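You operate a simulated robot arm through the tools that you are given. There is no shell and no other tool. Be economical: measure what you need, move in short steps, check, and stop when the job is done.

You are at the controls of a simulated robot arm. One attempt, no reset.

Task
Wind the small reel over on to the empty core from the peg stand.
Fine: the core goes on the orange spindle and stays there, the black arm swung over to it; green knob back at FREE; the core that ran empty goes on the peg stand.

It is judged by the outcome, as a careful person would: the job done as asked, and still so three seconds after it is handed in. It fails if anything else is knocked over, pushed out of place, dropped, spilled or broken.

Robot
A 6-joint arm with a two-finger parallel gripper, fixed in place. Base frame: the origin is at the foot of the arm, x ahead of it, y to its left, z up. Readings come in m, rad, newtons and seconds.
Its first joint turns from -1.152 to 1.152 rad. Payload 2.7 kg.
Tool frame: the origin (TCP) lies between the finger pads and is the grasp point; the fingertips stand 0.023 m ahead of it; z points along the fingers, y is the line along which they close. The gripper opens to 0.094 m. The fingers are 0.038 m wide and 0.01 m thick; the gripper's body (0.054 by 0.096 m) begins 0.039 m behind the TCP.
Orientation is told as [roll, pitch, yaw] about the base's x, y, z axes, in that order, counted from this pose: with the fingers straight down and closing along the base's y, the tool's x points along the base's -x, its y along +y and its z along -z.

Tools
- The arm moves only by the tool servo_tool. Its argument "rows" is a list of rows, each an object of numbers (a shift or turn left out is 0, a gripper value left out holds the last): "tx", "ty", "tz": the shift along the tool's x, y, z in units of 150 mm (1.0 is 150 mm); "rx", "ry", "rz": the turn, a rotation vector about the tool's x, y, z in units of 120 degrees (1.0 is 120 degrees); "jaw": the opening, from 0 (shut) to 1 (fully open). In form: [{"tx": .., "ty": .., "tz": .., "rx": .., "ry": .., "rz": .., "jaw": ..}, ...]. A call has 1 to 12 rows; each row is the pose to reach, as a shift and turn from the pose commanded when the call began, along the tool's axes at that moment. A call with a number of a shift or a turn outside -1 to 1 is refused whole. Each row takes 0.2 s and may step no farther than 0.05 m and 0.15 rad from the row before; otherwise, or with a gripper value out of range, the whole call is refused. Where a pose cannot be reached the arm comes as near as it can. A force on the tool above 90 N (or 10 N above the force at the start of the call, whichever is more), or a blocked arm, ends the call early, and 0.2 s more pass. Each finger travels about 0.045 m/s and halts on what it meets, pressing with about 20 N; the grip force reading is that of the motor and also rises with nothing between the fingers. The clock runs only during rows and for 0.2 s after the last one: add rows that repeat a pose to give the fingers time. It gives the time, the measured TCP pose, the force on the tool (base axes), the opening and the grip force at its end, in the units of the frame above (readings bear some noise).
- Cameras (640 x 400 px; columns grow to the right, rows downward): "scene" is fixed at [0.074, -0.4394, 1.4095]; the picture's right is [0.70, -0.71, 0.00], its down [-0.37, -0.37, -0.85] and it looks along [0.60, 0.60, -0.53] (base axes); focal length 342 px, centre (320, 200). "wrist" rides on the gripper at [0.086, 0.016, -0.074] in the tool frame; the picture's right is [-0.18, 0.98, 0.00], its down [-0.58, -0.11, -0.81] and it looks along [-0.79, -0.15, 0.59] (tool axes); focal length 243 px, centre (320, 200). There is no depth. A picture from a camera that has moved, and an enlarged one, comes with that camera's place and axes in the base frame and with its lens. The place of the scene camera against the robot may be out by one fixed shift of up to 0.018 m in any direction.
- snapshot(camera): a new picture of that camera. It takes no simulated time.
- close_up(camera, box): a new picture of the part [left, top, right, bottom] of that camera's present view, enlarged. It takes no simulated time.
- sign_off(): hands the job in; it is judged then, once.

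Work in short steps. Places have to be worked out from the pictures, the camera data and where the tool is seen: move nearer, look again, correct. Check each grasp and each placing, and mend what went wrong. You have 120 turns and 64 pictures in all, those below and enlarged ones among them. Open the gripper and draw the arm clear of the work before you hand the job in, unless the task says otherwise; then end with one line.

The tools are called after "Request:" by a JSON object that holds its "api" and its "payload". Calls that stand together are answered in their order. servo_tool: Moves the arm, as the interface text tells. Its arguments: {"type":"object","properties":{"rows":{"type":"array","items":{"type":"object","properties":{"tx":{"type":"number"},"ty":{"type":"number"},"tz":{"type":"number"},"rx":{"type":"number"},"ry":{"type":"number"},"rz":{"type":"number"},"jaw":{"type":"number"}}}}},"required":["rows"]} The other tools are called the same way: snapshot (camera) takes a picture; close_up (camera, box) takes an enlarged picture of a part of a camera's view; sign_off () hands the job in.

At the start:

```text
clock: 0.0
ee_pos: [0.3507, 0.185, 1.2027]
ee_rot: [0.0, 0.0, 0.001]
wrist_force: [-0.1, 0.0, -0.3]
finger_gap: 0.094
finger_force: 0.1
```

scene: 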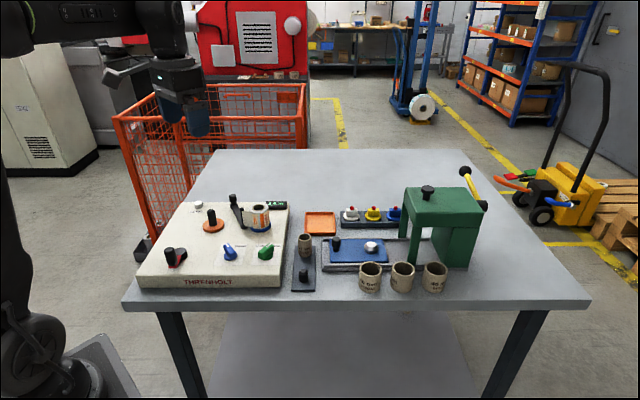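
wrist: 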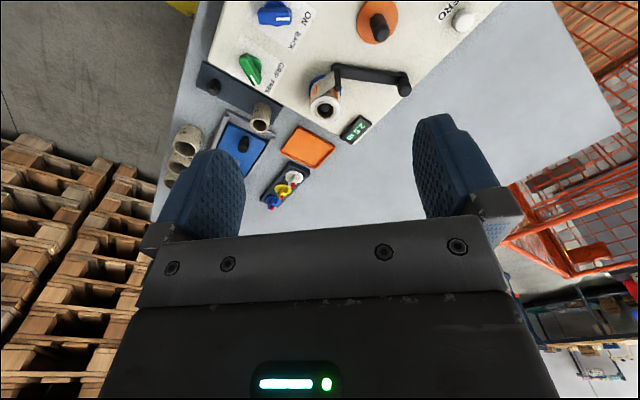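

I start by enlarging the machine and the things beside it to identify parts.

Request:
{"api": "close_up", "payload": {"camera": "scene", "box": [130, 180, 330, 305]}}

Request:
{"api": "close_up", "payload": {"camera": "scene", "box": [280, 170, 500, 308]}}

Request:
{"api": "close_up", "payload": {"camera": "wrist", "box": [150, 0, 500, 220]}}

```text
3.20 times, centred on (230, 242) of scene
camera zoom: at [0.074, -0.4394, 1.4095], right [0.7, -0.71, 0.0], down [-0.37, -0.37, -0.85], along [0.6, 0.6, -0.53], focal length 1094 px, centre (608, 64)
```

zoom: 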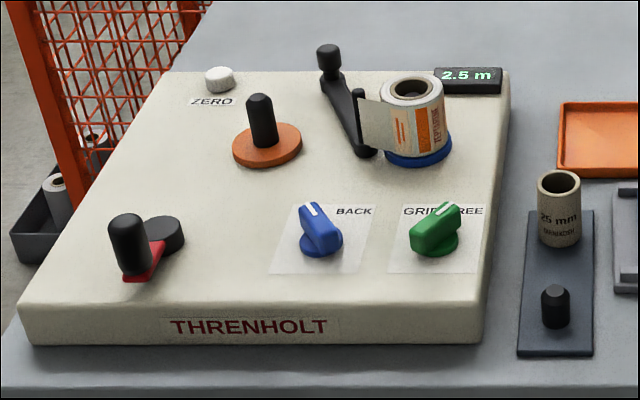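

```text
2.90 times, centred on (390, 239) of scene
camera zoom: at [0.074, -0.4394, 1.4095], right [0.7, -0.71, 0.0], down [-0.37, -0.37, -0.85], along [0.6, 0.6, -0.53], focal length 991 px, centre (117, 87)
```

zoom: 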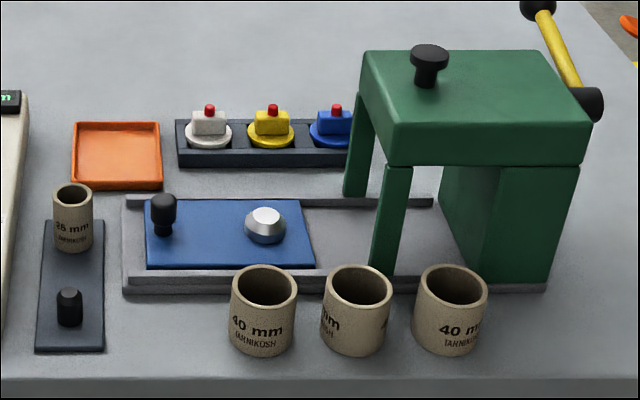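

```text
1.82 times, centred on (325, 110) of wrist
camera zoom: at [0.2645, 0.2028, 1.2757], right [0.18, 0.98, 0.0], down [0.58, -0.11, 0.81], along [0.79, -0.15, -0.59], focal length 441 px, centre (311, 364)
```

zoom: 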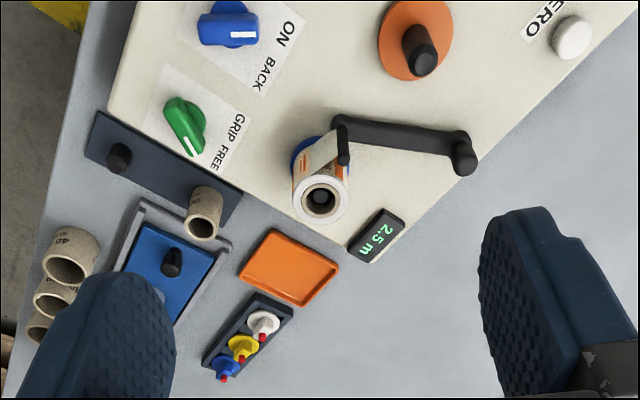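

Triangulating both pictures puts the work surface near z≈0.86 in reading coordinates, not 0.222, so I'll trust the measurements. I'll move part-way towards the peg stand at a safe height to test reach and get a closer view.

Request:
{"api": "servo_tool", "payload": {"rows": [{"tx": -0.13, "ty": -0.18, "tz": 0.1}, {"tx": -0.26, "ty": -0.36, "tz": 0.2}, {"tx": -0.4, "ty": -0.54, "tz": 0.3}, {"tx": -0.53, "ty": -0.72, "tz": 0.4}, {"tx": -0.667, "ty": -0.9, "tz": 0.5}, {"tx": -0.667, "ty": -0.9, "tz": 0.5}]}}

Request:
{"api": "snapshot", "payload": {"camera": "wrist"}}

Request:
{"api": "snapshot", "payload": {"camera": "scene"}}

```text
clock: 1.4
ee_pos: [0.4524, 0.0528, 1.1293]
ee_rot: [0.0, 0.0, 0.0]
wrist_force: [0.7, -0.4, -0.3]
finger_gap: 0.094
finger_force: 0.0
```

```text
58 pictures are left
camera wrist: at [0.3649, 0.0686, 1.202], right [0.18, 0.98, 0.0], down [0.58, -0.11, 0.81], along [0.79, -0.15, -0.59], focal length 243 px, centre (320, 200)
```

wrist: 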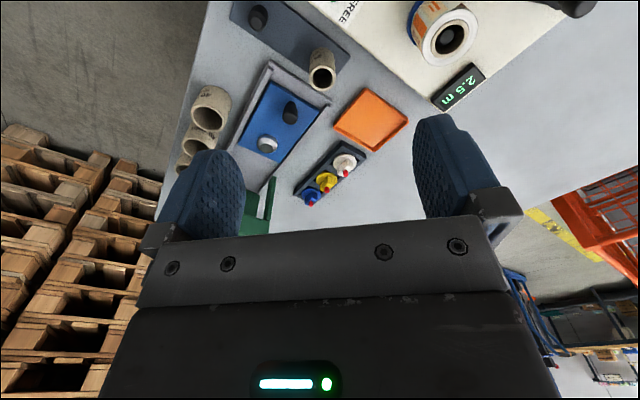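

```text
57 pictures are left
```

scene: 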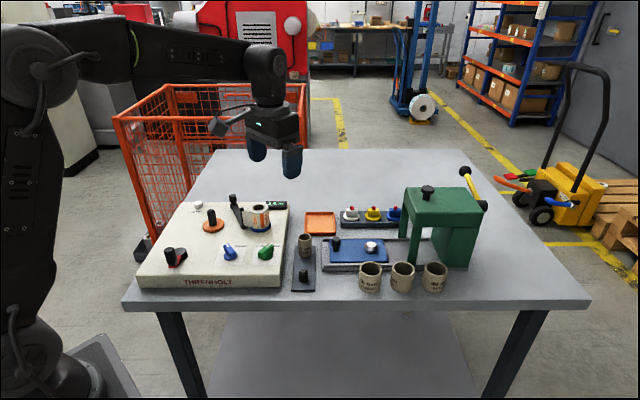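

The core on the peg stand triangulates to about [0.514, 0.043], top z≈0.90. I'll move lower and behind it for a closer view.

Request:
{"api": "servo_tool", "payload": {"rows": [{"tx": -0.05, "ty": -0.03, "tz": 0.25}, {"tx": -0.1, "ty": -0.06, "tz": 0.5}, {"tx": -0.15, "ty": -0.06, "tz": 0.75}, {"tx": -0.15, "ty": -0.06, "tz": 0.75}]}}

Request:
{"api": "snapshot", "payload": {"camera": "wrist"}}

```text
clock: 2.4
ee_pos: [0.4749, 0.0421, 1.0155]
ee_rot: [0.0, 0.0, 0.0]
wrist_force: [-0.1, 1.5, -0.7]
finger_gap: 0.094
finger_force: 0.0
```

```text
56 pictures are left
camera wrist: at [0.3877, 0.0598, 1.0894], right [0.18, 0.98, 0.0], down [0.58, -0.11, 0.81], along [0.79, -0.15, -0.59], focal length 243 px, centre (320, 200)
```

wrist: 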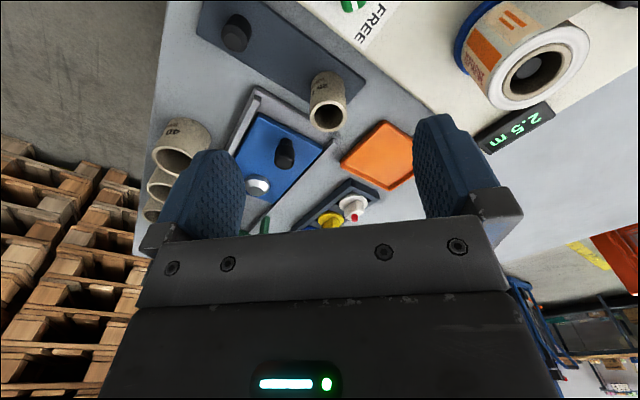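

I'll move over the core with the fingertips still above its top, and look again to refine the position.

Request:
{"api": "servo_tool", "payload": {"rows": [{"tx": -0.15, "ty": 0, "tz": 0.1, "jaw": 0.7}, {"tx": -0.26, "ty": 0, "tz": 0.3}, {"tx": -0.26, "ty": 0, "tz": 0.3}]}}

Request:
{"api": "snapshot", "payload": {"camera": "wrist"}}

Request:
{"api": "close_up", "payload": {"camera": "scene", "box": [220, 150, 380, 300]}}

```text
clock: 3.2
ee_pos: [0.5138, 0.0424, 0.9714]
ee_rot: [0.0, -0.002, 0.0]
wrist_force: [-0.4, -0.4, -0.2]
finger_gap: 0.0657
finger_force: 0.2
```

```text
55 pictures are left
camera wrist: at [0.4271, 0.059, 1.044], right [0.18, 0.98, 0.0], down [0.58, -0.11, 0.81], along [0.79, -0.15, -0.59], focal length 243 px, centre (320, 200)
```

wrist: 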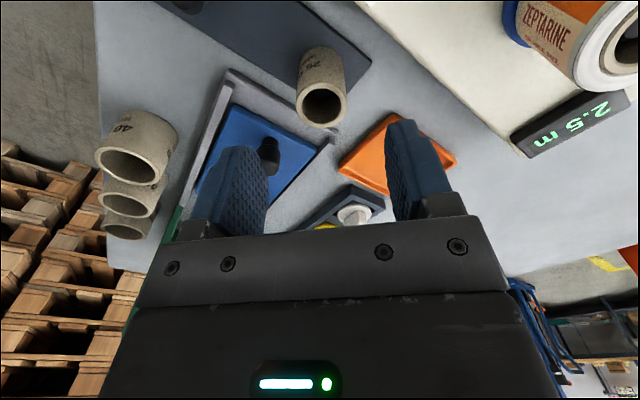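

```text
2.67 times, centred on (300, 225) of scene
camera zoom: at [0.0741, -0.4394, 1.4095], right [0.7, -0.71, 0.0], down [-0.37, -0.37, -0.85], along [0.6, 0.6, -0.53], focal length 912 px, centre (373, 133)
```

zoom: 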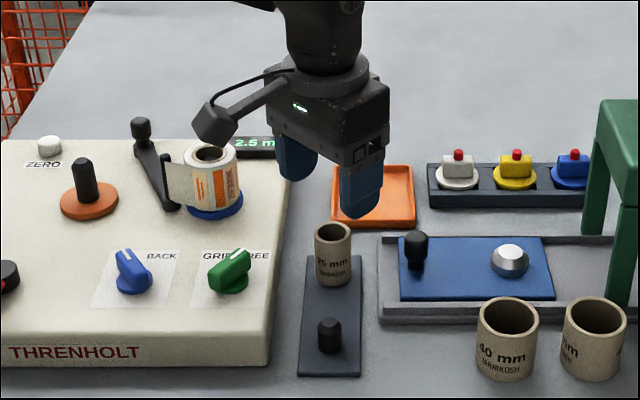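

The core sits near x≈0.513, y≈0.043, but the machine body is close on one side. I'll turn the gripper by 45° so it closes along the stand's length, then check.

Request:
{"api": "servo_tool", "payload": {"rows": [{"rz": 0.0625, "jaw": 0.65}, {"rz": 0.125}, {"rz": 0.1875}, {"rz": 0.25}, {"rz": 0.3125}, {"rz": 0.375}, {"rz": 0.375}]}}

Request:
{"api": "snapshot", "payload": {"camera": "wrist"}}

```text
clock: 4.8
ee_pos: [0.5129, 0.0415, 0.9696]
ee_rot: [0.0, 0.0, -0.787]
wrist_force: [0.4, 0.3, -0.5]
finger_gap: 0.0612
finger_force: 0.0
```

```text
53 pictures are left
camera wrist: at [0.4631, 0.1157, 1.0432], right [0.83, 0.56, 0.0], down [0.33, -0.49, 0.81], along [0.45, -0.67, -0.59], focal length 243 px, centre (320, 200)
```

wrist: 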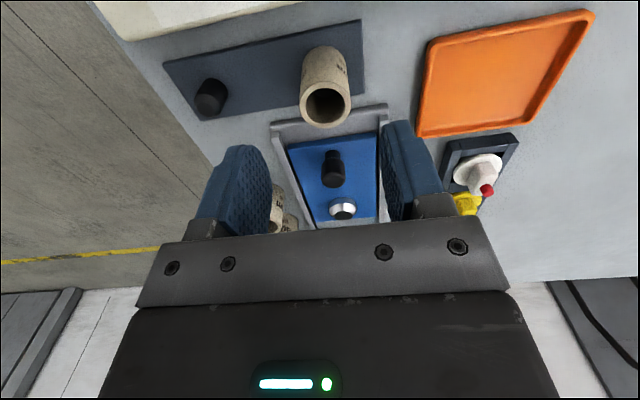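

Two views agree on the core at [0.5165, 0.0433], top z≈0.90. I'll descend to TCP z≈0.895 and close.

Request:
{"api": "servo_tool", "payload": {"rows": [{"tx": -0.008, "ty": 0.025, "tz": 0.17}, {"tx": -0.008, "ty": 0.025, "tz": 0.34}, {"tx": -0.008, "ty": 0.025, "tz": 0.497}, {"tx": -0.008, "ty": 0.025, "tz": 0.497, "jaw": 0.25}, {"tx": -0.008, "ty": 0.025, "tz": 0.497, "jaw": 0.25}, {"tx": -0.008, "ty": 0.025, "tz": 0.497, "jaw": 0.25}]}}

Request:
{"api": "close_up", "payload": {"camera": "scene", "box": [220, 150, 380, 300]}}

Request:
{"api": "snapshot", "payload": {"camera": "wrist"}}

```text
clock: 6.2
ee_pos: [0.5172, 0.0425, 0.8968]
ee_rot: [-0.001, 0.0, -0.786]
wrist_force: [0.3, -0.6, 0.0]
finger_gap: 0.0312
finger_force: 20.0
```

```text
2.67 times, centred on (300, 225) of scene
camera zoom: at [0.0741, -0.4394, 1.4095], right [0.7, -0.71, 0.0], down [-0.37, -0.37, -0.85], along [0.6, 0.6, -0.53], focal length 912 px, centre (373, 133)
```

zoom: 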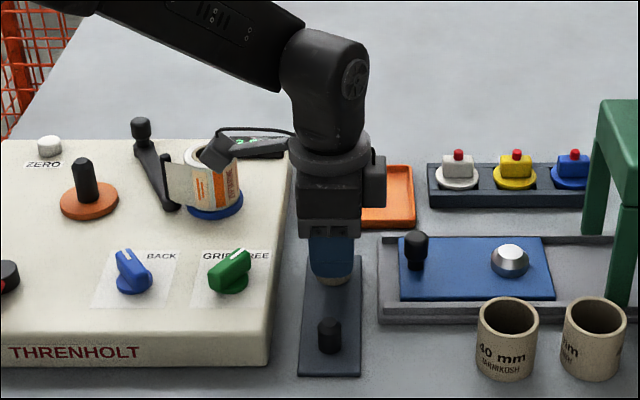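

```text
51 pictures are left
camera wrist: at [0.4672, 0.1164, 0.9692], right [0.82, 0.57, 0.0], down [0.33, -0.49, 0.81], along [0.46, -0.67, -0.59], focal length 243 px, centre (320, 200)
```

wrist: 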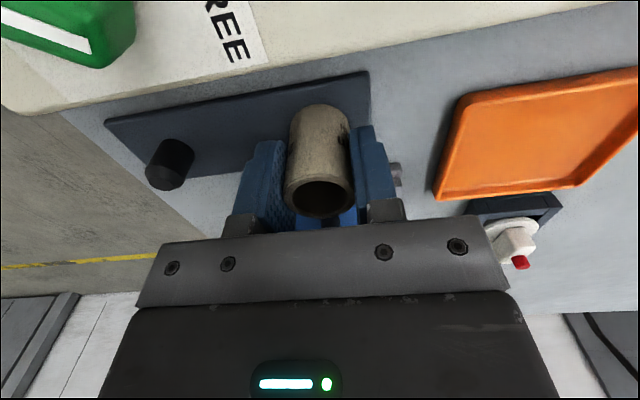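

Held: gap 31 mm, the core centred in the fingers with its top about 6.6 mm above the TCP. I'll lift it straight up, clear of the peg.

Request:
{"api": "servo_tool", "payload": {"rows": [{"tz": -0.15}, {"tz": -0.35}, {"tz": -0.6}, {"tz": -0.85}, {"tz": -1.0}, {"tz": -1.0}]}}

Request:
{"api": "snapshot", "payload": {"camera": "scene"}}

Request:
{"api": "snapshot", "payload": {"camera": "wrist"}}

```text
clock: 7.6
ee_pos: [0.5156, 0.0447, 1.0449]
ee_rot: [0.0, 0.0, -0.786]
wrist_force: [0.5, 1.1, 0.1]
finger_gap: 0.0313
finger_force: 20.3
```

```text
50 pictures are left
```

scene: 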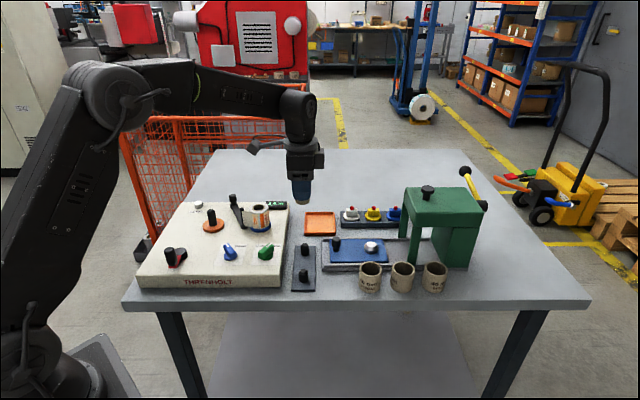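

```text
49 pictures are left
camera wrist: at [0.4657, 0.1182, 1.1186], right [0.82, 0.57, 0.0], down [0.33, -0.49, 0.81], along [0.46, -0.67, -0.59], focal length 243 px, centre (320, 200)
```

wrist: 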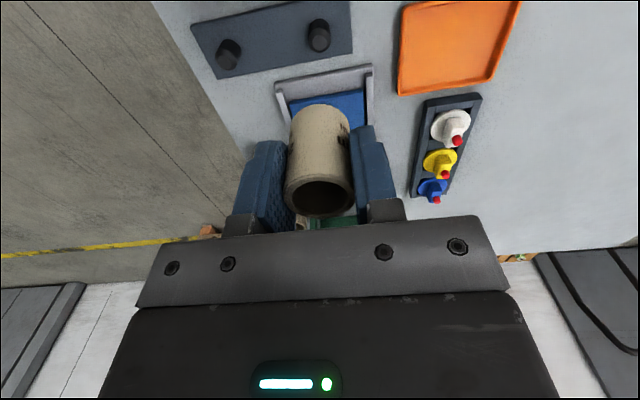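

Core lifted, about 46 mm long with its bottom 39 mm below the TCP, and both pegs are visible. Next I'll swing back to yaw 0 and over the machine at this safe height.

Request:
{"api": "servo_tool", "payload": {"rows": [{"tx": 0.14, "ty": -0.03, "rz": -0.0625}, {"tx": 0.28, "ty": -0.06, "rz": -0.125}, {"tx": 0.42, "ty": -0.09, "rz": -0.1875}, {"tx": 0.56, "ty": -0.12, "rz": -0.25}, {"tx": 0.7, "ty": -0.15, "rz": -0.3125}, {"tx": 0.844, "ty": -0.165, "rz": -0.375}]}}

Request:
{"api": "servo_tool", "payload": {"rows": [{"tx": 0.25, "ty": 0.15}, {"tx": 0.5, "ty": 0.3}, {"tx": 0.7, "ty": 0.45}, {"tx": 0.7, "ty": 0.45}]}}

Request:
{"api": "snapshot", "payload": {"camera": "wrist"}}

```text
clock: 9.0
ee_pos: [0.4086, 0.1157, 1.0445]
ee_rot: [0.0, 0.0, 0.004]
wrist_force: [-0.6, -0.2, -0.2]
finger_gap: 0.0311
finger_force: 20.3
```

```text
clock: 10.0
ee_pos: [0.3037, 0.1838, 1.0453]
ee_rot: [0.001, 0.002, 0.0]
wrist_force: [-1.1, 0.2, 0.3]
finger_gap: 0.0312
finger_force: 19.9
```

```text
48 pictures are left
camera wrist: at [0.2165, 0.201, 1.1183], right [0.18, 0.98, 0.0], down [0.58, -0.11, 0.81], along [0.79, -0.15, -0.59], focal length 243 px, centre (320, 200)
```

wrist: 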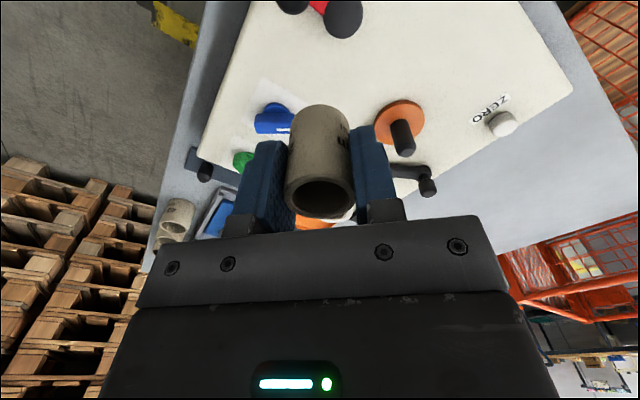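

Orange pin is near [0.396, 0.254] with its top around z 0.93. I'll take a second, steeper view for accuracy before the insertion.

Request:
{"api": "servo_tool", "payload": {"rows": [{"tx": -0.22, "ty": 0.0}, {"tx": -0.45, "ty": 0.0}, {"tx": -0.45, "ty": 0.0}]}}

Request:
{"api": "snapshot", "payload": {"camera": "wrist"}}

```text
clock: 10.8
ee_pos: [0.3711, 0.1836, 1.0436]
ee_rot: [0.0, 0.0, 0.0]
wrist_force: [0.7, -0.3, -0.4]
finger_gap: 0.0312
finger_force: 20.2
```

```text
47 pictures are left
camera wrist: at [0.2844, 0.2008, 1.1184], right [0.18, 0.98, 0.0], down [0.58, -0.11, 0.81], along [0.79, -0.15, -0.59], focal length 243 px, centre (320, 200)
```

wrist: 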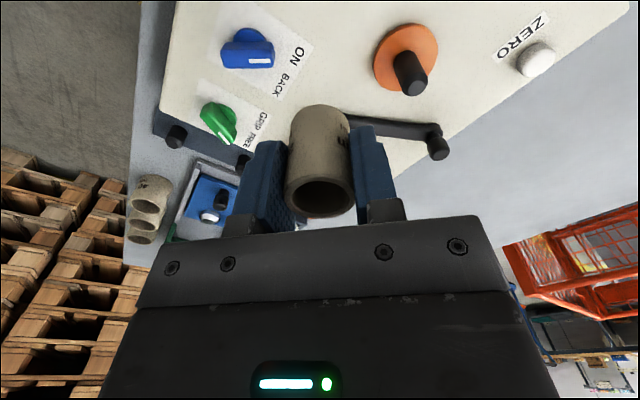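

Spindle axis works out at about [0.3995, 0.257], pin top z≈0.93. I'll move over it with the core bottom about 20 mm above the pin, and look.

Request:
{"api": "servo_tool", "payload": {"rows": [{"tx": -0.09, "ty": 0.24}, {"tx": -0.19, "ty": 0.489}, {"tx": -0.19, "ty": 0.489, "tz": 0.18}, {"tx": -0.19, "ty": 0.489, "tz": 0.35}, {"tx": -0.19, "ty": 0.489, "tz": 0.35}]}}

Request:
{"api": "snapshot", "payload": {"camera": "wrist"}}

Request:
{"api": "close_up", "payload": {"camera": "scene", "box": [150, 150, 310, 250]}}

```text
clock: 12.0
ee_pos: [0.4003, 0.2576, 0.9924]
ee_rot: [0.001, 0.0, -0.001]
wrist_force: [0.1, -0.2, -0.3]
finger_gap: 0.0312
finger_force: 19.7
```

```text
46 pictures are left
camera wrist: at [0.3141, 0.2754, 1.0654], right [0.18, 0.98, 0.0], down [0.58, -0.11, 0.81], along [0.79, -0.15, -0.59], focal length 243 px, centre (320, 200)
```

wrist: 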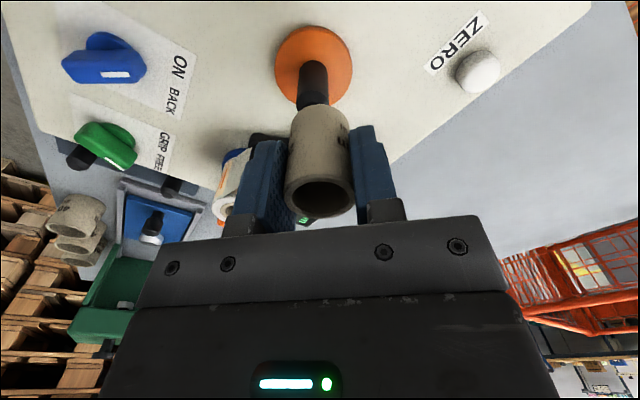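

```text
4.00 times, centred on (230, 200) of scene
camera zoom: at [0.0741, -0.4394, 1.4095], right [0.7, -0.71, 0.0], down [-0.37, -0.37, -0.85], along [0.6, 0.6, -0.53], focal length 1367 px, centre (680, 200)
```

zoom: 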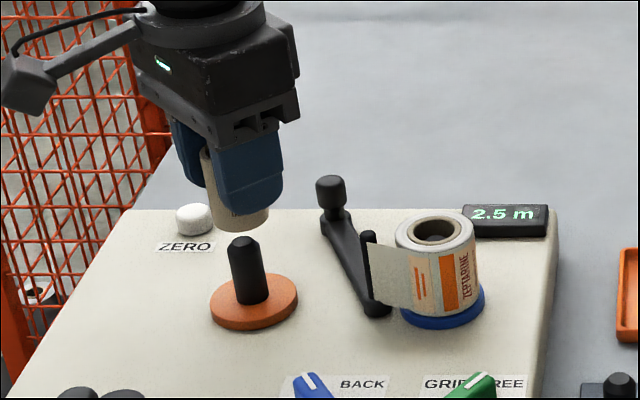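

The pin shows about 4.5 mm to the −y side, and the scene view suggests an x error too. I'll turn the gripper by 45° to measure the other direction sideways.

Request:
{"api": "servo_tool", "payload": {"rows": [{"rz": 0.0625}, {"rz": 0.125}, {"rz": 0.1875}, {"rz": 0.25}, {"rz": 0.3125}, {"rz": 0.375}, {"rz": 0.4375}, {"rz": 0.5}, {"rz": 0.5}]}}

Request:
{"api": "close_up", "payload": {"camera": "wrist", "box": [220, 0, 420, 125]}}

```text
clock: 14.0
ee_pos: [0.4, 0.256, 0.9929]
ee_rot: [0.0, -0.001, -1.049]
wrist_force: [-0.3, -0.5, -0.2]
finger_gap: 0.0309
finger_force: 20.0
```

```text
3.20 times, centred on (320, 62) of wrist
camera zoom: at [0.3707, 0.3402, 1.066], right [0.94, 0.33, 0.0], down [0.2, -0.56, 0.81], along [0.27, -0.76, -0.59], focal length 776 px, centre (320, 640)
```

zoom: 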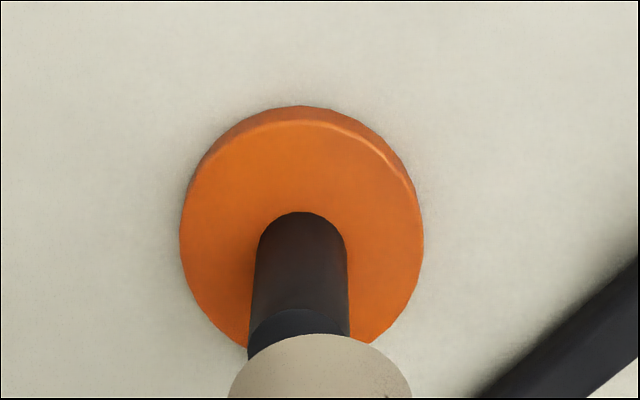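

Both sideways measurements put the pin at about [0.3965, 0.2536]. I'll correct by about 4 mm, lower the core to just above the pin, and check again.

Request:
{"api": "servo_tool", "payload": {"rows": [{"tx": -0.002, "ty": -0.028}, {"tx": -0.002, "ty": -0.028, "tz": 0.1}, {"tx": -0.002, "ty": -0.028, "tz": 0.1}]}}

Request:
{"api": "close_up", "payload": {"camera": "wrist", "box": [220, 0, 420, 125]}}

Request:
{"api": "close_up", "payload": {"camera": "scene", "box": [170, 170, 270, 240]}}

```text
clock: 14.8
ee_pos: [0.3965, 0.2542, 0.9775]
ee_rot: [0.0, 0.002, -1.047]
wrist_force: [0.3, -0.7, 0.4]
finger_gap: 0.0313
finger_force: 19.8
```

```text
3.20 times, centred on (320, 62) of wrist
camera zoom: at [0.3674, 0.3381, 1.0514], right [0.94, 0.33, 0.0], down [0.2, -0.56, 0.81], along [0.27, -0.76, -0.59], focal length 776 px, centre (320, 640)
```

zoom: 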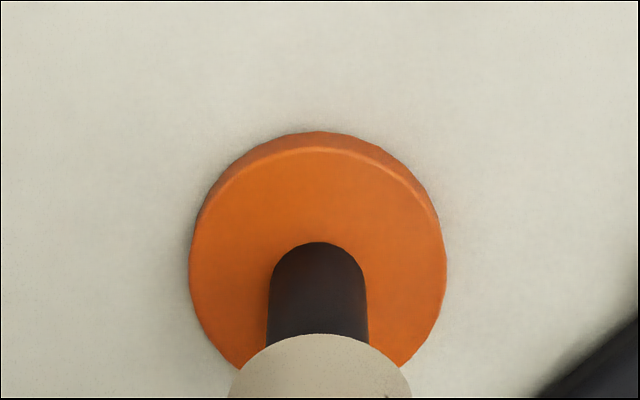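

```text
5.71 times, centred on (220, 205) of scene
camera zoom: at [0.074, -0.4394, 1.4095], right [0.7, -0.71, 0.0], down [-0.37, -0.37, -0.85], along [0.6, 0.6, -0.53], focal length 1953 px, centre (891, 171)
```

zoom: 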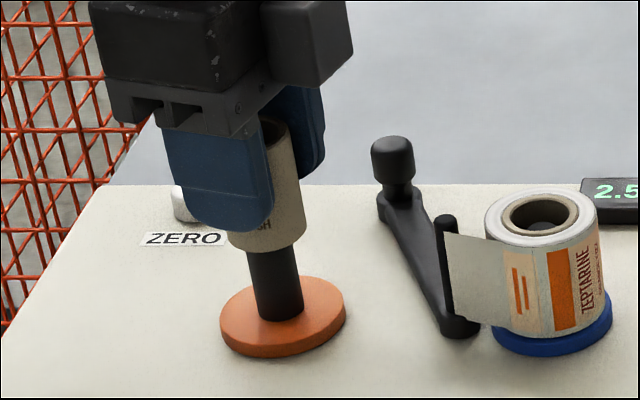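

Aligned in both views now. I'll descend gently onto the spindle.

Request:
{"api": "servo_tool", "payload": {"rows": [{"ty": -0.003, "tz": 0.06}, {"ty": -0.003, "tz": 0.12}, {"ty": -0.003, "tz": 0.18}, {"ty": -0.003, "tz": 0.24}, {"ty": -0.003, "tz": 0.3}, {"ty": -0.003, "tz": 0.3}]}}

Request:
{"api": "close_up", "payload": {"camera": "scene", "box": [170, 170, 270, 240]}}

```text
clock: 16.2
ee_pos: [0.3961, 0.2531, 0.9358]
ee_rot: [0.007, -0.002, -1.046]
wrist_force: [-6.7, -7.5, 34.0]
finger_gap: 0.0312
finger_force: 19.6
```

```text
5.71 times, centred on (220, 205) of scene
camera zoom: at [0.0734, -0.4399, 1.4094], right [0.7, -0.71, 0.0], down [-0.37, -0.37, -0.85], along [0.6, 0.6, -0.53], focal length 1953 px, centre (891, 171)
```

zoom: 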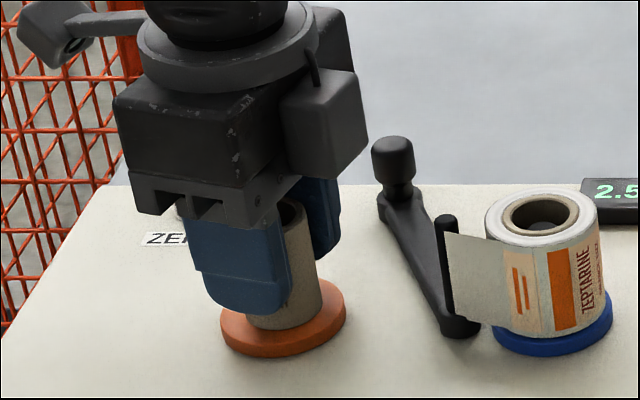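

Contact at z 0.936, and the core looks seated on the orange flange. I'll relax the push, open, and rise.

Request:
{"api": "servo_tool", "payload": {"rows": [{"tz": -0.02}, {"tz": -0.02, "jaw": 0.6}, {"tz": -0.02, "jaw": 0.6}, {"tz": -0.02, "jaw": 0.6}, {"tz": -0.2}, {"tz": -0.45}, {"tz": -0.6}, {"tz": -0.6}]}}

Request:
{"api": "close_up", "payload": {"camera": "scene", "box": [140, 170, 300, 270]}}

Request:
{"api": "snapshot", "payload": {"camera": "wrist"}}

```text
clock: 18.0
ee_pos: [0.3951, 0.2545, 1.0235]
ee_rot: [-0.001, 0.0, -1.047]
wrist_force: [-0.4, -0.7, 0.0]
finger_gap: 0.0563
finger_force: 0.1
```

```text
4.00 times, centred on (220, 220) of scene
camera zoom: at [0.074, -0.4394, 1.4095], right [0.7, -0.71, 0.0], down [-0.37, -0.37, -0.85], along [0.6, 0.6, -0.53], focal length 1367 px, centre (720, 120)
```

zoom: 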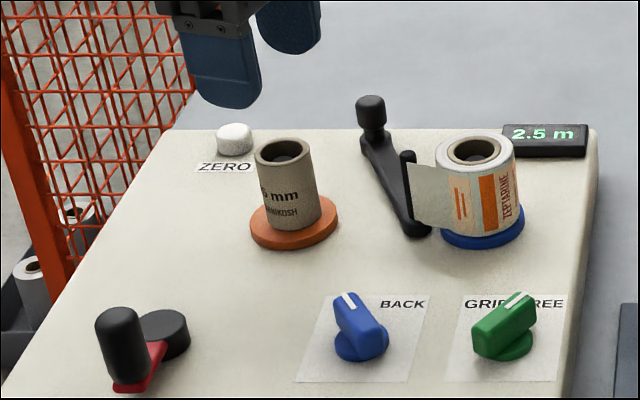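

```text
39 pictures are left
camera wrist: at [0.3659, 0.3368, 1.0972], right [0.94, 0.33, 0.0], down [0.2, -0.56, 0.81], along [0.27, -0.76, -0.59], focal length 243 px, centre (320, 200)
```

wrist: 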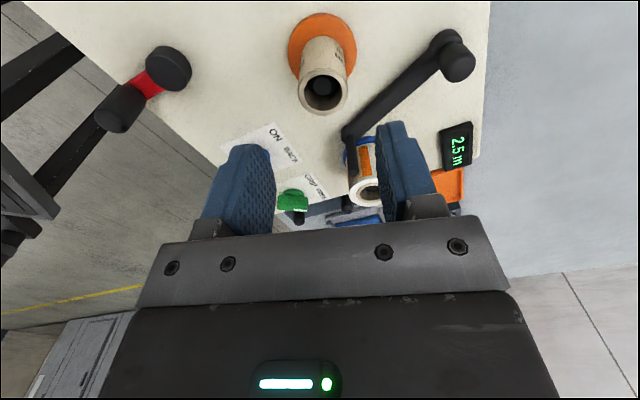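

The core is seated. Now I'll study the black arm and the reel to find which end pivots.

Request:
{"api": "close_up", "payload": {"camera": "wrist", "box": [320, 10, 490, 210]}}

Request:
{"api": "close_up", "payload": {"camera": "scene", "box": [220, 185, 290, 240]}}

```text
2.00 times, centred on (405, 110) of wrist
camera zoom: at [0.3659, 0.3368, 1.0972], right [0.94, 0.33, 0.0], down [0.2, -0.56, 0.81], along [0.27, -0.76, -0.59], focal length 485 px, centre (150, 380)
```

zoom: 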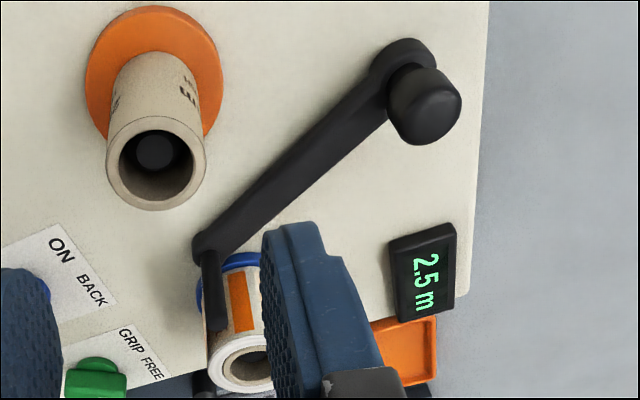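

```text
7.27 times, centred on (255, 212) of scene
camera zoom: at [0.074, -0.4394, 1.4095], right [0.7, -0.71, 0.0], down [-0.37, -0.37, -0.85], along [0.6, 0.6, -0.53], focal length 2486 px, centre (793, 109)
```

zoom: 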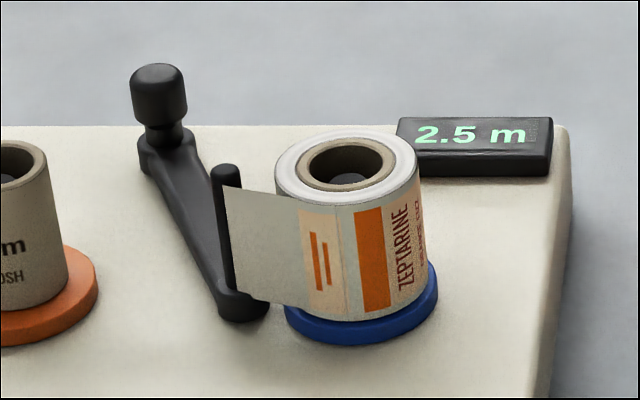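

The boss under the knob at the far end is the pivot (≈[0.471, 0.281]), and the post with the tape tail is at the free end. Green points to FREE and blue to ON. First I'll look at the green knob near [0.41, 0.05].

Request:
{"api": "servo_tool", "payload": {"rows": [{"tx": -0.115, "ty": -0.1, "rz": -0.0625}, {"tx": -0.23, "ty": -0.2, "rz": -0.125}, {"tx": -0.345, "ty": -0.3, "rz": -0.1875}, {"tx": -0.46, "ty": -0.4, "rz": -0.25}, {"tx": -0.575, "ty": -0.5, "rz": -0.3125}, {"tx": -0.69, "ty": -0.6, "rz": -0.375}, {"tx": -0.805, "ty": -0.7, "rz": -0.4375}, {"tx": -0.923, "ty": -0.802, "rz": -0.5}, {"tx": -0.923, "ty": -0.802, "rz": -0.5}]}}

Request:
{"api": "snapshot", "payload": {"camera": "wrist"}}

```text
clock: 20.0
ee_pos: [0.3607, 0.0734, 1.0211]
ee_rot: [0.0, 0.0, 0.002]
wrist_force: [0.7, -0.5, 0.1]
finger_gap: 0.0563
finger_force: 0.0
```

```text
36 pictures are left
camera wrist: at [0.2747, 0.0907, 1.0951], right [0.18, 0.98, 0.0], down [0.58, -0.11, 0.81], along [0.79, -0.15, -0.59], focal length 243 px, centre (320, 200)
```

wrist: 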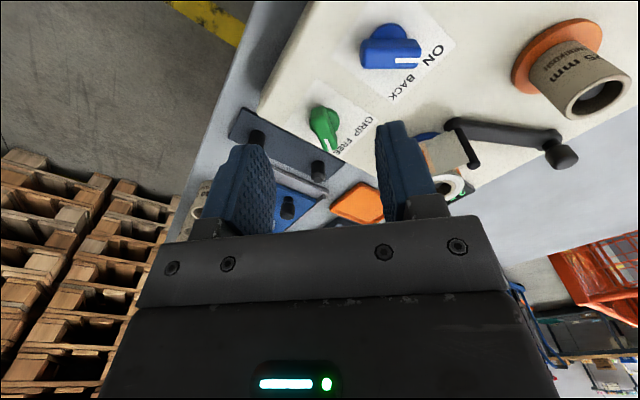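

Green knob is near [0.415, 0.068]. I'll move over it lower for an accurate look at its bar and height.

Request:
{"api": "servo_tool", "payload": {"rows": [{"tx": -0.15, "ty": -0.03, "tz": 0.15}, {"tx": -0.3, "ty": -0.04, "tz": 0.3}, {"tx": -0.3, "ty": -0.04, "tz": 0.3}]}}

Request:
{"api": "close_up", "payload": {"camera": "wrist", "box": [200, 0, 440, 150]}}

```text
clock: 20.8
ee_pos: [0.4076, 0.0684, 0.9771]
ee_rot: [-0.002, 0.0, -0.002]
wrist_force: [-0.3, -0.3, 0.1]
finger_gap: 0.0563
finger_force: 0.0
```

```text
2.67 times, centred on (320, 75) of wrist
camera zoom: at [0.32, 0.0847, 1.0501], right [0.18, 0.98, 0.0], down [0.58, -0.11, 0.81], along [0.79, -0.15, -0.59], focal length 647 px, centre (320, 533)
```

zoom: 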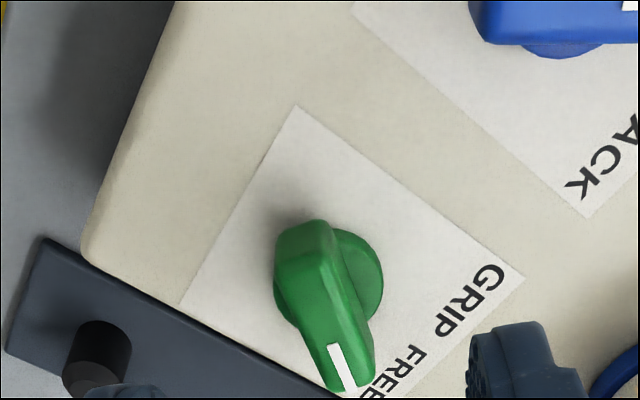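

The knob's centre is [0.420, 0.0685], its bar pointing about 8° (FREE), and GRIP lies about 70° counter-clockwise. I'll come down over the bar with the gripper turned 8° and close on it.

Request:
{"api": "servo_tool", "payload": {"rows": [{"tx": -0.083, "rz": -0.067, "jaw": 0.45}, {"tx": -0.083, "rz": -0.067, "tz": 0.15}, {"tx": -0.083, "rz": -0.067, "tz": 0.28}, {"tx": -0.083, "rz": -0.067, "tz": 0.365}, {"tx": -0.083, "rz": -0.067, "tz": 0.365, "jaw": 0.05}, {"tx": -0.083, "rz": -0.067, "tz": 0.365}, {"tx": -0.083, "rz": -0.067, "tz": 0.365}, {"tx": -0.083, "rz": -0.067, "tz": 0.365}]}}

Request:
{"api": "close_up", "payload": {"camera": "scene", "box": [200, 180, 320, 280]}}

```text
clock: 22.6
ee_pos: [0.4189, 0.0671, 0.9216]
ee_rot: [0.0, 0.002, 0.144]
wrist_force: [3.5, -18.3, -4.9]
finger_gap: 0.0157
finger_force: 45.2
```

```text
4.00 times, centred on (260, 230) of scene
camera zoom: at [0.0741, -0.4399, 1.4094], right [0.7, -0.71, 0.0], down [-0.37, -0.37, -0.85], along [0.6, 0.6, -0.53], focal length 1367 px, centre (560, 80)
```

zoom: 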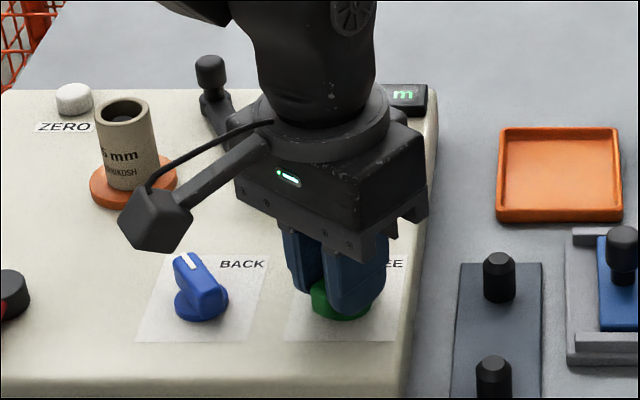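

The bar is gripped (15.7 mm). I'll turn counter-clockwise about 70° towards GRIP, trimming the 1.5 mm side offset.

Request:
{"api": "servo_tool", "payload": {"rows": [{"ty": -0.01}, {"ty": -0.01, "rz": -0.065}, {"ty": -0.01, "rz": -0.13}, {"ty": -0.01, "rz": -0.195}, {"ty": -0.01, "rz": -0.26}, {"ty": -0.01, "rz": -0.325}, {"ty": -0.01, "rz": -0.39}, {"ty": -0.01, "rz": -0.455}, {"ty": -0.01, "rz": -0.52}, {"ty": -0.01, "rz": -0.585}, {"ty": -0.01, "rz": -0.585}]}}

Request:
{"api": "close_up", "payload": {"camera": "scene", "box": [200, 180, 320, 280]}}

```text
clock: 25.0
ee_pos: [0.4202, 0.0652, 0.9221]
ee_rot: [-0.002, -0.001, 1.368]
wrist_force: [32.1, -20.2, -38.5]
finger_gap: 0.0149
finger_force: 45.0
```

```text
4.00 times, centred on (260, 230) of scene
camera zoom: at [0.0754, -0.4399, 1.4093], right [0.7, -0.71, 0.0], down [-0.38, -0.37, -0.85], along [0.6, 0.6, -0.53], focal length 1367 px, centre (560, 80)
```

zoom: 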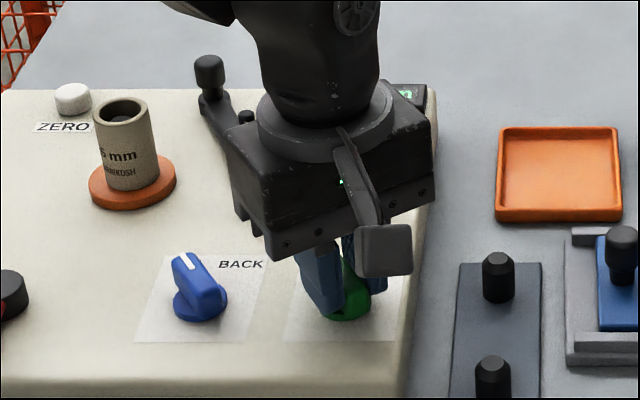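

Turned to yaw 1.37 rad, with some stop force felt. I'll open, rise, and see where the knob points.

Request:
{"api": "servo_tool", "payload": {"rows": [{"jaw": 0.4}, {"jaw": 0.4}, {"jaw": 0.45}, {"jaw": 0.45, "tz": -0.25}, {"tz": -0.5}, {"tz": -0.5}]}}

Request:
{"api": "close_up", "payload": {"camera": "wrist", "box": [160, 0, 480, 200]}}

```text
clock: 26.4
ee_pos: [0.4197, 0.0646, 1.0004]
ee_rot: [0.0, -0.001, 1.365]
wrist_force: [-0.6, -0.4, -0.3]
finger_gap: 0.0424
finger_force: 0.1
```

```text
2.00 times, centred on (320, 100) of wrist
camera zoom: at [0.3851, -0.015, 1.0731], right [-0.92, 0.38, 0.0], down [0.23, 0.55, 0.81], along [0.31, 0.75, -0.59], focal length 485 px, centre (320, 400)
```

zoom: 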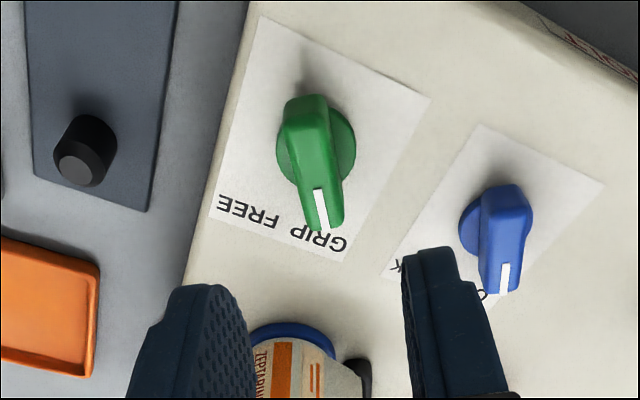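

Green is now at GRIP, and blue is at ON. Next I'll move back to yaw 0 towards the arm's pivot knob, at a safe height.

Request:
{"api": "servo_tool", "payload": {"rows": [{"tz": -0.13, "rz": 0.065}, {"tx": -0.1, "ty": 0.03, "tz": -0.13, "rz": 0.13}, {"tx": -0.2, "ty": 0.06, "tz": -0.13, "rz": 0.195}, {"tx": -0.3, "ty": 0.09, "tz": -0.13, "rz": 0.26}, {"tx": -0.42, "ty": 0.12, "tz": -0.13, "rz": 0.325}, {"tx": -0.54, "ty": 0.15, "tz": -0.13, "rz": 0.39}, {"tx": -0.66, "ty": 0.18, "tz": -0.13, "rz": 0.455}, {"tx": -0.78, "ty": 0.21, "tz": -0.13, "rz": 0.52}, {"tx": -0.88, "ty": 0.24, "tz": -0.13, "rz": 0.585}, {"tx": -0.953, "ty": 0.267, "tz": -0.13, "rz": 0.65}, {"tx": -0.953, "ty": 0.267, "tz": -0.13, "rz": 0.65}]}}

Request:
{"api": "servo_tool", "payload": {"rows": [{"tx": 0.0, "ty": 0.15}, {"tx": 0.0, "ty": 0.3}, {"ty": 0.3}]}}

Request:
{"api": "snapshot", "payload": {"camera": "wrist"}}

```text
clock: 28.8
ee_pos: [0.4088, 0.2143, 1.0167]
ee_rot: [0.001, 0.0, 0.004]
wrist_force: [0.2, 0.0, -0.5]
finger_gap: 0.0424
finger_force: 0.1
```

```text
clock: 29.6
ee_pos: [0.4082, 0.2587, 1.0185]
ee_rot: [0.0, 0.0, 0.004]
wrist_force: [0.8, 0.7, 0.6]
finger_gap: 0.0422
finger_force: 0.0
```

```text
31 pictures are left
camera wrist: at [0.3219, 0.2754, 1.0911], right [0.18, 0.98, 0.0], down [0.58, -0.11, 0.81], along [0.79, -0.15, -0.59], focal length 243 px, centre (320, 200)
```

wrist: 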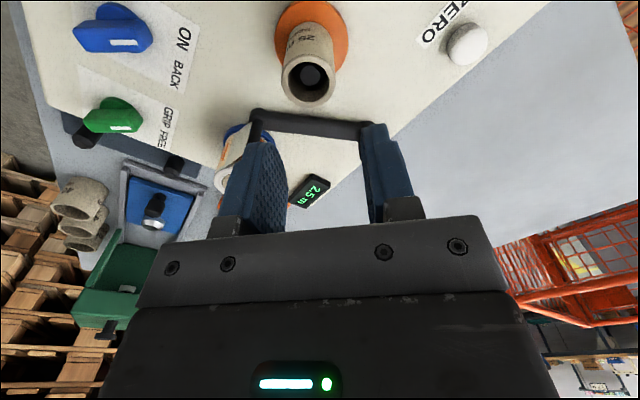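

The finger hides the knob, so I'll shift so that it falls between the fingers.

Request:
{"api": "servo_tool", "payload": {"rows": [{"tx": -0.1, "ty": 0.09}, {"tx": -0.25, "ty": 0.17}, {"tx": -0.25, "ty": 0.17}]}}

Request:
{"api": "close_up", "payload": {"camera": "wrist", "box": [200, 0, 440, 150]}}

```text
clock: 30.4
ee_pos: [0.446, 0.284, 1.0187]
ee_rot: [0.001, 0.0, 0.005]
wrist_force: [-0.7, -0.2, -0.5]
finger_gap: 0.0424
finger_force: 0.0
```

```text
2.67 times, centred on (320, 75) of wrist
camera zoom: at [0.3605, 0.3006, 1.0912], right [0.18, 0.98, 0.0], down [0.58, -0.11, 0.81], along [0.79, -0.14, -0.59], focal length 647 px, centre (320, 533)
```

zoom: 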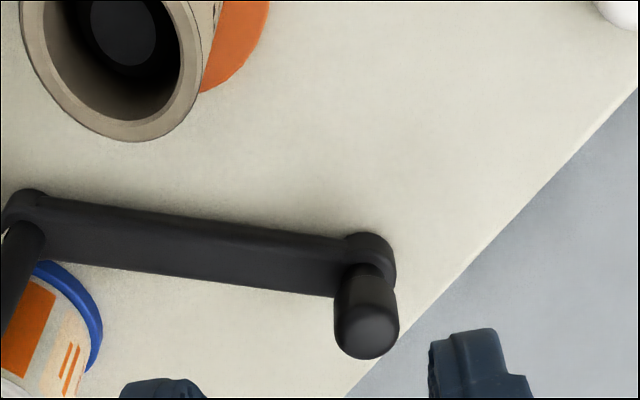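

Combining the views puts the pivot knob at [0.483, 0.295], top z≈0.928. I'll come down around it and close.

Request:
{"api": "servo_tool", "payload": {"rows": [{"tx": -0.247, "ty": 0.073, "tz": 0.1}, {"tx": -0.247, "ty": 0.073, "tz": 0.3}, {"tx": -0.247, "ty": 0.073, "tz": 0.45}, {"tx": -0.247, "ty": 0.073, "tz": 0.58}, {"tx": -0.247, "ty": 0.073, "tz": 0.58}]}}

Request:
{"api": "close_up", "payload": {"camera": "wrist", "box": [200, 50, 440, 230]}}

```text
clock: 31.6
ee_pos: [0.4828, 0.2967, 0.9323]
ee_rot: [0.0, 0.001, 0.005]
wrist_force: [-0.9, 0.6, -0.1]
finger_gap: 0.0423
finger_force: 0.1
```

```text
2.22 times, centred on (320, 140) of wrist
camera zoom: at [0.3965, 0.3132, 1.0044], right [0.18, 0.98, 0.0], down [0.58, -0.11, 0.81], along [0.79, -0.14, -0.59], focal length 539 px, centre (320, 333)
```

zoom: 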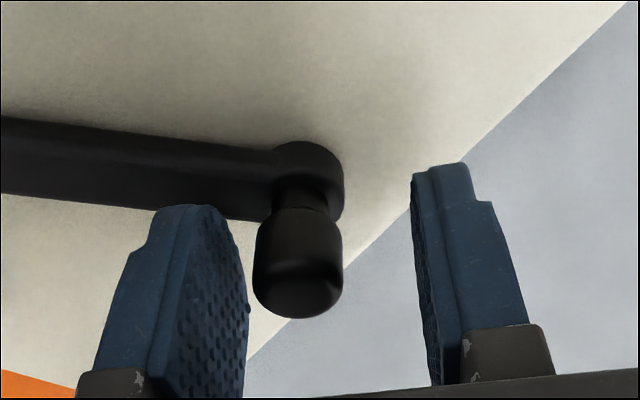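

The knob sits about 4.5 mm to the −y side. I'll correct that and close.

Request:
{"api": "servo_tool", "payload": {"rows": [{"ty": -0.03}, {"ty": -0.03, "jaw": 0.05}, {"ty": -0.03}, {"ty": -0.03}, {"ty": -0.03}]}}

```text
clock: 32.8
ee_pos: [0.4825, 0.2913, 0.9318]
ee_rot: [-0.001, -0.001, 0.002]
wrist_force: [-0.7, -5.5, 0.6]
finger_gap: 0.0192
finger_force: 45.0
```

Knob gripped (19.2 mm). I'll twist clockwise about 24° and check that the arm follows.

Request:
{"api": "servo_tool", "payload": {"rows": [{"rz": 0.05}, {"rz": 0.1}, {"rz": 0.15}, {"rz": 0.2}, {"rz": 0.2}]}}

Request:
{"api": "close_up", "payload": {"camera": "scene", "box": [180, 170, 300, 250]}}

```text
clock: 34.0
ee_pos: [0.4829, 0.2901, 0.9306]
ee_rot: [0.0, -0.001, -0.415]
wrist_force: [0.9, -11.8, 12.4]
finger_gap: 0.0192
finger_force: 45.6
```

```text
5.00 times, centred on (240, 210) of scene
camera zoom: at [0.0739, -0.4399, 1.4094], right [0.7, -0.71, 0.0], down [-0.37, -0.37, -0.85], along [0.6, 0.6, -0.53], focal length 1709 px, centre (720, 150)
```

zoom: 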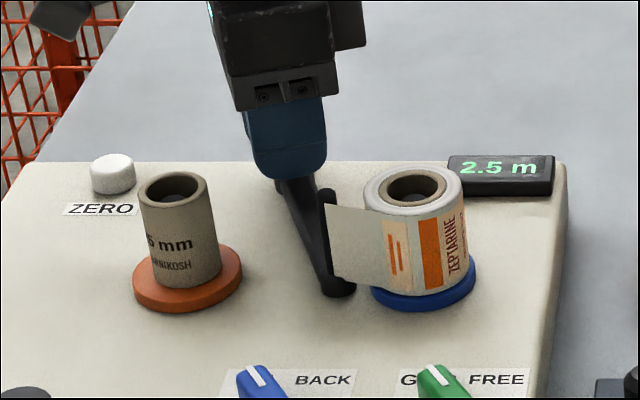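

The arm did not follow, so the knob either spins freely as a handle or slipped. I'll test by pulling it 5 mm sideways, perpendicular to the arm, and read the force.

Request:
{"api": "servo_tool", "payload": {"rows": [{"tx": 0.017}, {"tx": 0.033}, {"tx": 0.033}]}}

```text
clock: 34.8
ee_pos: [0.4798, 0.2922, 0.931]
ee_rot: [0.004, -0.005, -0.417]
wrist_force: [24.3, -7.8, 4.6]
finger_gap: 0.0194
finger_force: 44.8
```

It moved 3.7 mm with a steady 25 N, which could be the arm moving or the knob sliding between the pads. I'll look.

Request:
{"api": "close_up", "payload": {"camera": "scene", "box": [180, 170, 300, 250]}}

Request:
{"api": "close_up", "payload": {"camera": "wrist", "box": [200, 50, 440, 230]}}

```text
5.00 times, centred on (240, 210) of scene
camera zoom: at [0.0746, -0.4397, 1.4094], right [0.7, -0.71, 0.0], down [-0.37, -0.37, -0.85], along [0.6, 0.6, -0.53], focal length 1709 px, centre (720, 150)
```

zoom: 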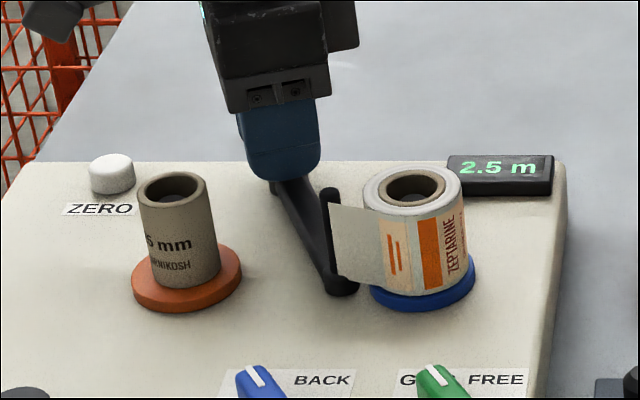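

```text
2.22 times, centred on (320, 140) of wrist
camera zoom: at [0.4073, 0.3429, 1.0041], right [0.57, 0.82, 0.0], down [0.48, -0.34, 0.81], along [0.67, -0.45, -0.59], focal length 539 px, centre (320, 333)
```

zoom: 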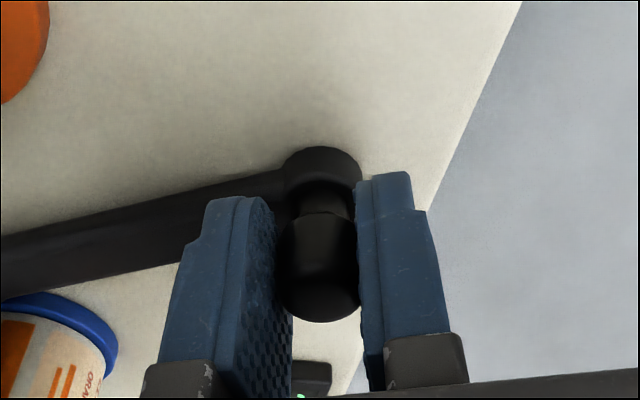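

The knob stayed between the pads, so the arm did move. It pivots at its near end, by the post at about [0.439, 0.184], and the knob is its handle. I'll carry on a little along that arc.

Request:
{"api": "servo_tool", "payload": {"rows": [{"tx": 0.041, "ty": -0.001}, {"tx": 0.08, "ty": -0.007}, {"tx": 0.119, "ty": -0.015}, {"tx": 0.119, "ty": -0.015}]}}

Request:
{"api": "close_up", "payload": {"camera": "scene", "box": [180, 170, 300, 250]}}

```text
clock: 35.8
ee_pos: [0.4664, 0.2979, 0.9305]
ee_rot: [0.009, -0.012, -0.415]
wrist_force: [47.7, 1.1, -7.2]
finger_gap: 0.0195
finger_force: 45.6
```

```text
5.00 times, centred on (240, 210) of scene
camera zoom: at [0.0754, -0.4394, 1.4095], right [0.7, -0.71, 0.0], down [-0.38, -0.37, -0.85], along [0.6, 0.6, -0.53], focal length 1709 px, centre (720, 150)
```

zoom: 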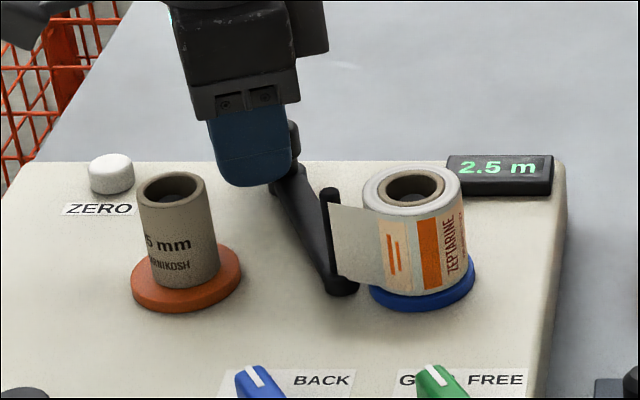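

The knob slid out of the pads and the arm stayed put, so its pivot really is under the knob and my twist only slipped. I'll open, rise, and instead straddle the bar itself to swing it.

Request:
{"api": "servo_tool", "payload": {"rows": [{"tx": -0.05, "jaw": 0.45}, {"tx": -0.05, "jaw": 0.45}, {"tx": -0.05, "jaw": 0.45}, {"tx": -0.05, "jaw": 0.45}, {"tx": -0.05, "tz": -0.2}, {"tx": -0.05, "tz": -0.45}, {"tx": -0.05, "tz": -0.45}]}}

```text
clock: 37.4
ee_pos: [0.4666, 0.2976, 0.9992]
ee_rot: [0.001, 0.001, -0.414]
wrist_force: [0.6, 0.0, 0.3]
finger_gap: 0.0421
finger_force: 0.0
```

Now I'll turn to yaw ≈1.18 rad, so the jaws close across the bar, and position over the bar about 40 mm from the pivot.

Request:
{"api": "servo_tool", "payload": {"rows": [{"tz": -0.1, "rz": -0.069}, {"tz": -0.1, "tx": -0.02, "ty": -0.04, "rz": -0.138}, {"tz": -0.1, "tx": -0.04, "ty": -0.08, "rz": -0.207}, {"tz": -0.1, "tx": -0.06, "ty": -0.12, "rz": -0.276}, {"tz": -0.1, "tx": -0.08, "ty": -0.16, "rz": -0.345}, {"tz": -0.1, "tx": -0.1, "ty": -0.2, "rz": -0.414}, {"tz": -0.1, "tx": -0.124, "ty": -0.263, "rz": -0.483}, {"tz": -0.1, "tx": -0.124, "ty": -0.263, "rz": -0.552}, {"tz": -0.1, "tx": -0.124, "ty": -0.263, "rz": -0.621}, {"tz": -0.1, "tx": -0.124, "ty": -0.263, "rz": -0.69}, {"tz": -0.1, "tx": -0.124, "ty": -0.263, "rz": -0.76}, {"tz": -0.1, "tx": -0.124, "ty": -0.263, "rz": -0.76}]}}

Request:
{"api": "snapshot", "payload": {"camera": "wrist"}}

```text
clock: 40.0
ee_pos: [0.4702, 0.2521, 1.0128]
ee_rot: [0.001, 0.0, 1.181]
wrist_force: [-0.1, -0.2, -0.4]
finger_gap: 0.0423
finger_force: 0.1
```

```text
24 pictures are left
camera wrist: at [0.4213, 0.1788, 1.0858], right [-0.84, 0.55, 0.0], down [0.32, 0.5, 0.81], along [0.44, 0.68, -0.59], focal length 243 px, centre (320, 200)
```

wrist: 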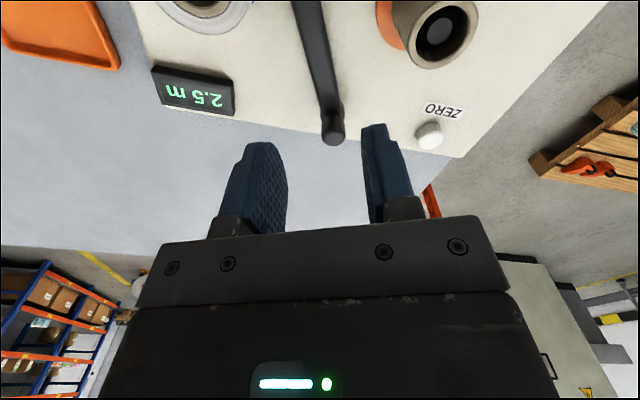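

The bar lies centred under the jaws at the right angle. I'll descend around it, tips just above the deck, and close.

Request:
{"api": "servo_tool", "payload": {"rows": [{"tz": 0.2, "ty": 0.005, "jaw": 0.5}, {"tz": 0.4, "ty": 0.005}, {"tz": 0.55, "ty": 0.005}, {"tz": 0.61, "ty": 0.005}, {"tz": 0.645, "ty": 0.005}, {"tz": 0.645, "ty": 0.005, "jaw": 0.1}, {"tz": 0.645, "ty": 0.005}, {"tz": 0.645, "ty": 0.005}, {"tz": 0.645, "ty": 0.005}]}}

```text
clock: 42.0
ee_pos: [0.4684, 0.2505, 0.9164]
ee_rot: [-0.003, 0.0, 1.177]
wrist_force: [16.1, -9.8, -7.8]
finger_gap: 0.0175
finger_force: 44.5
```

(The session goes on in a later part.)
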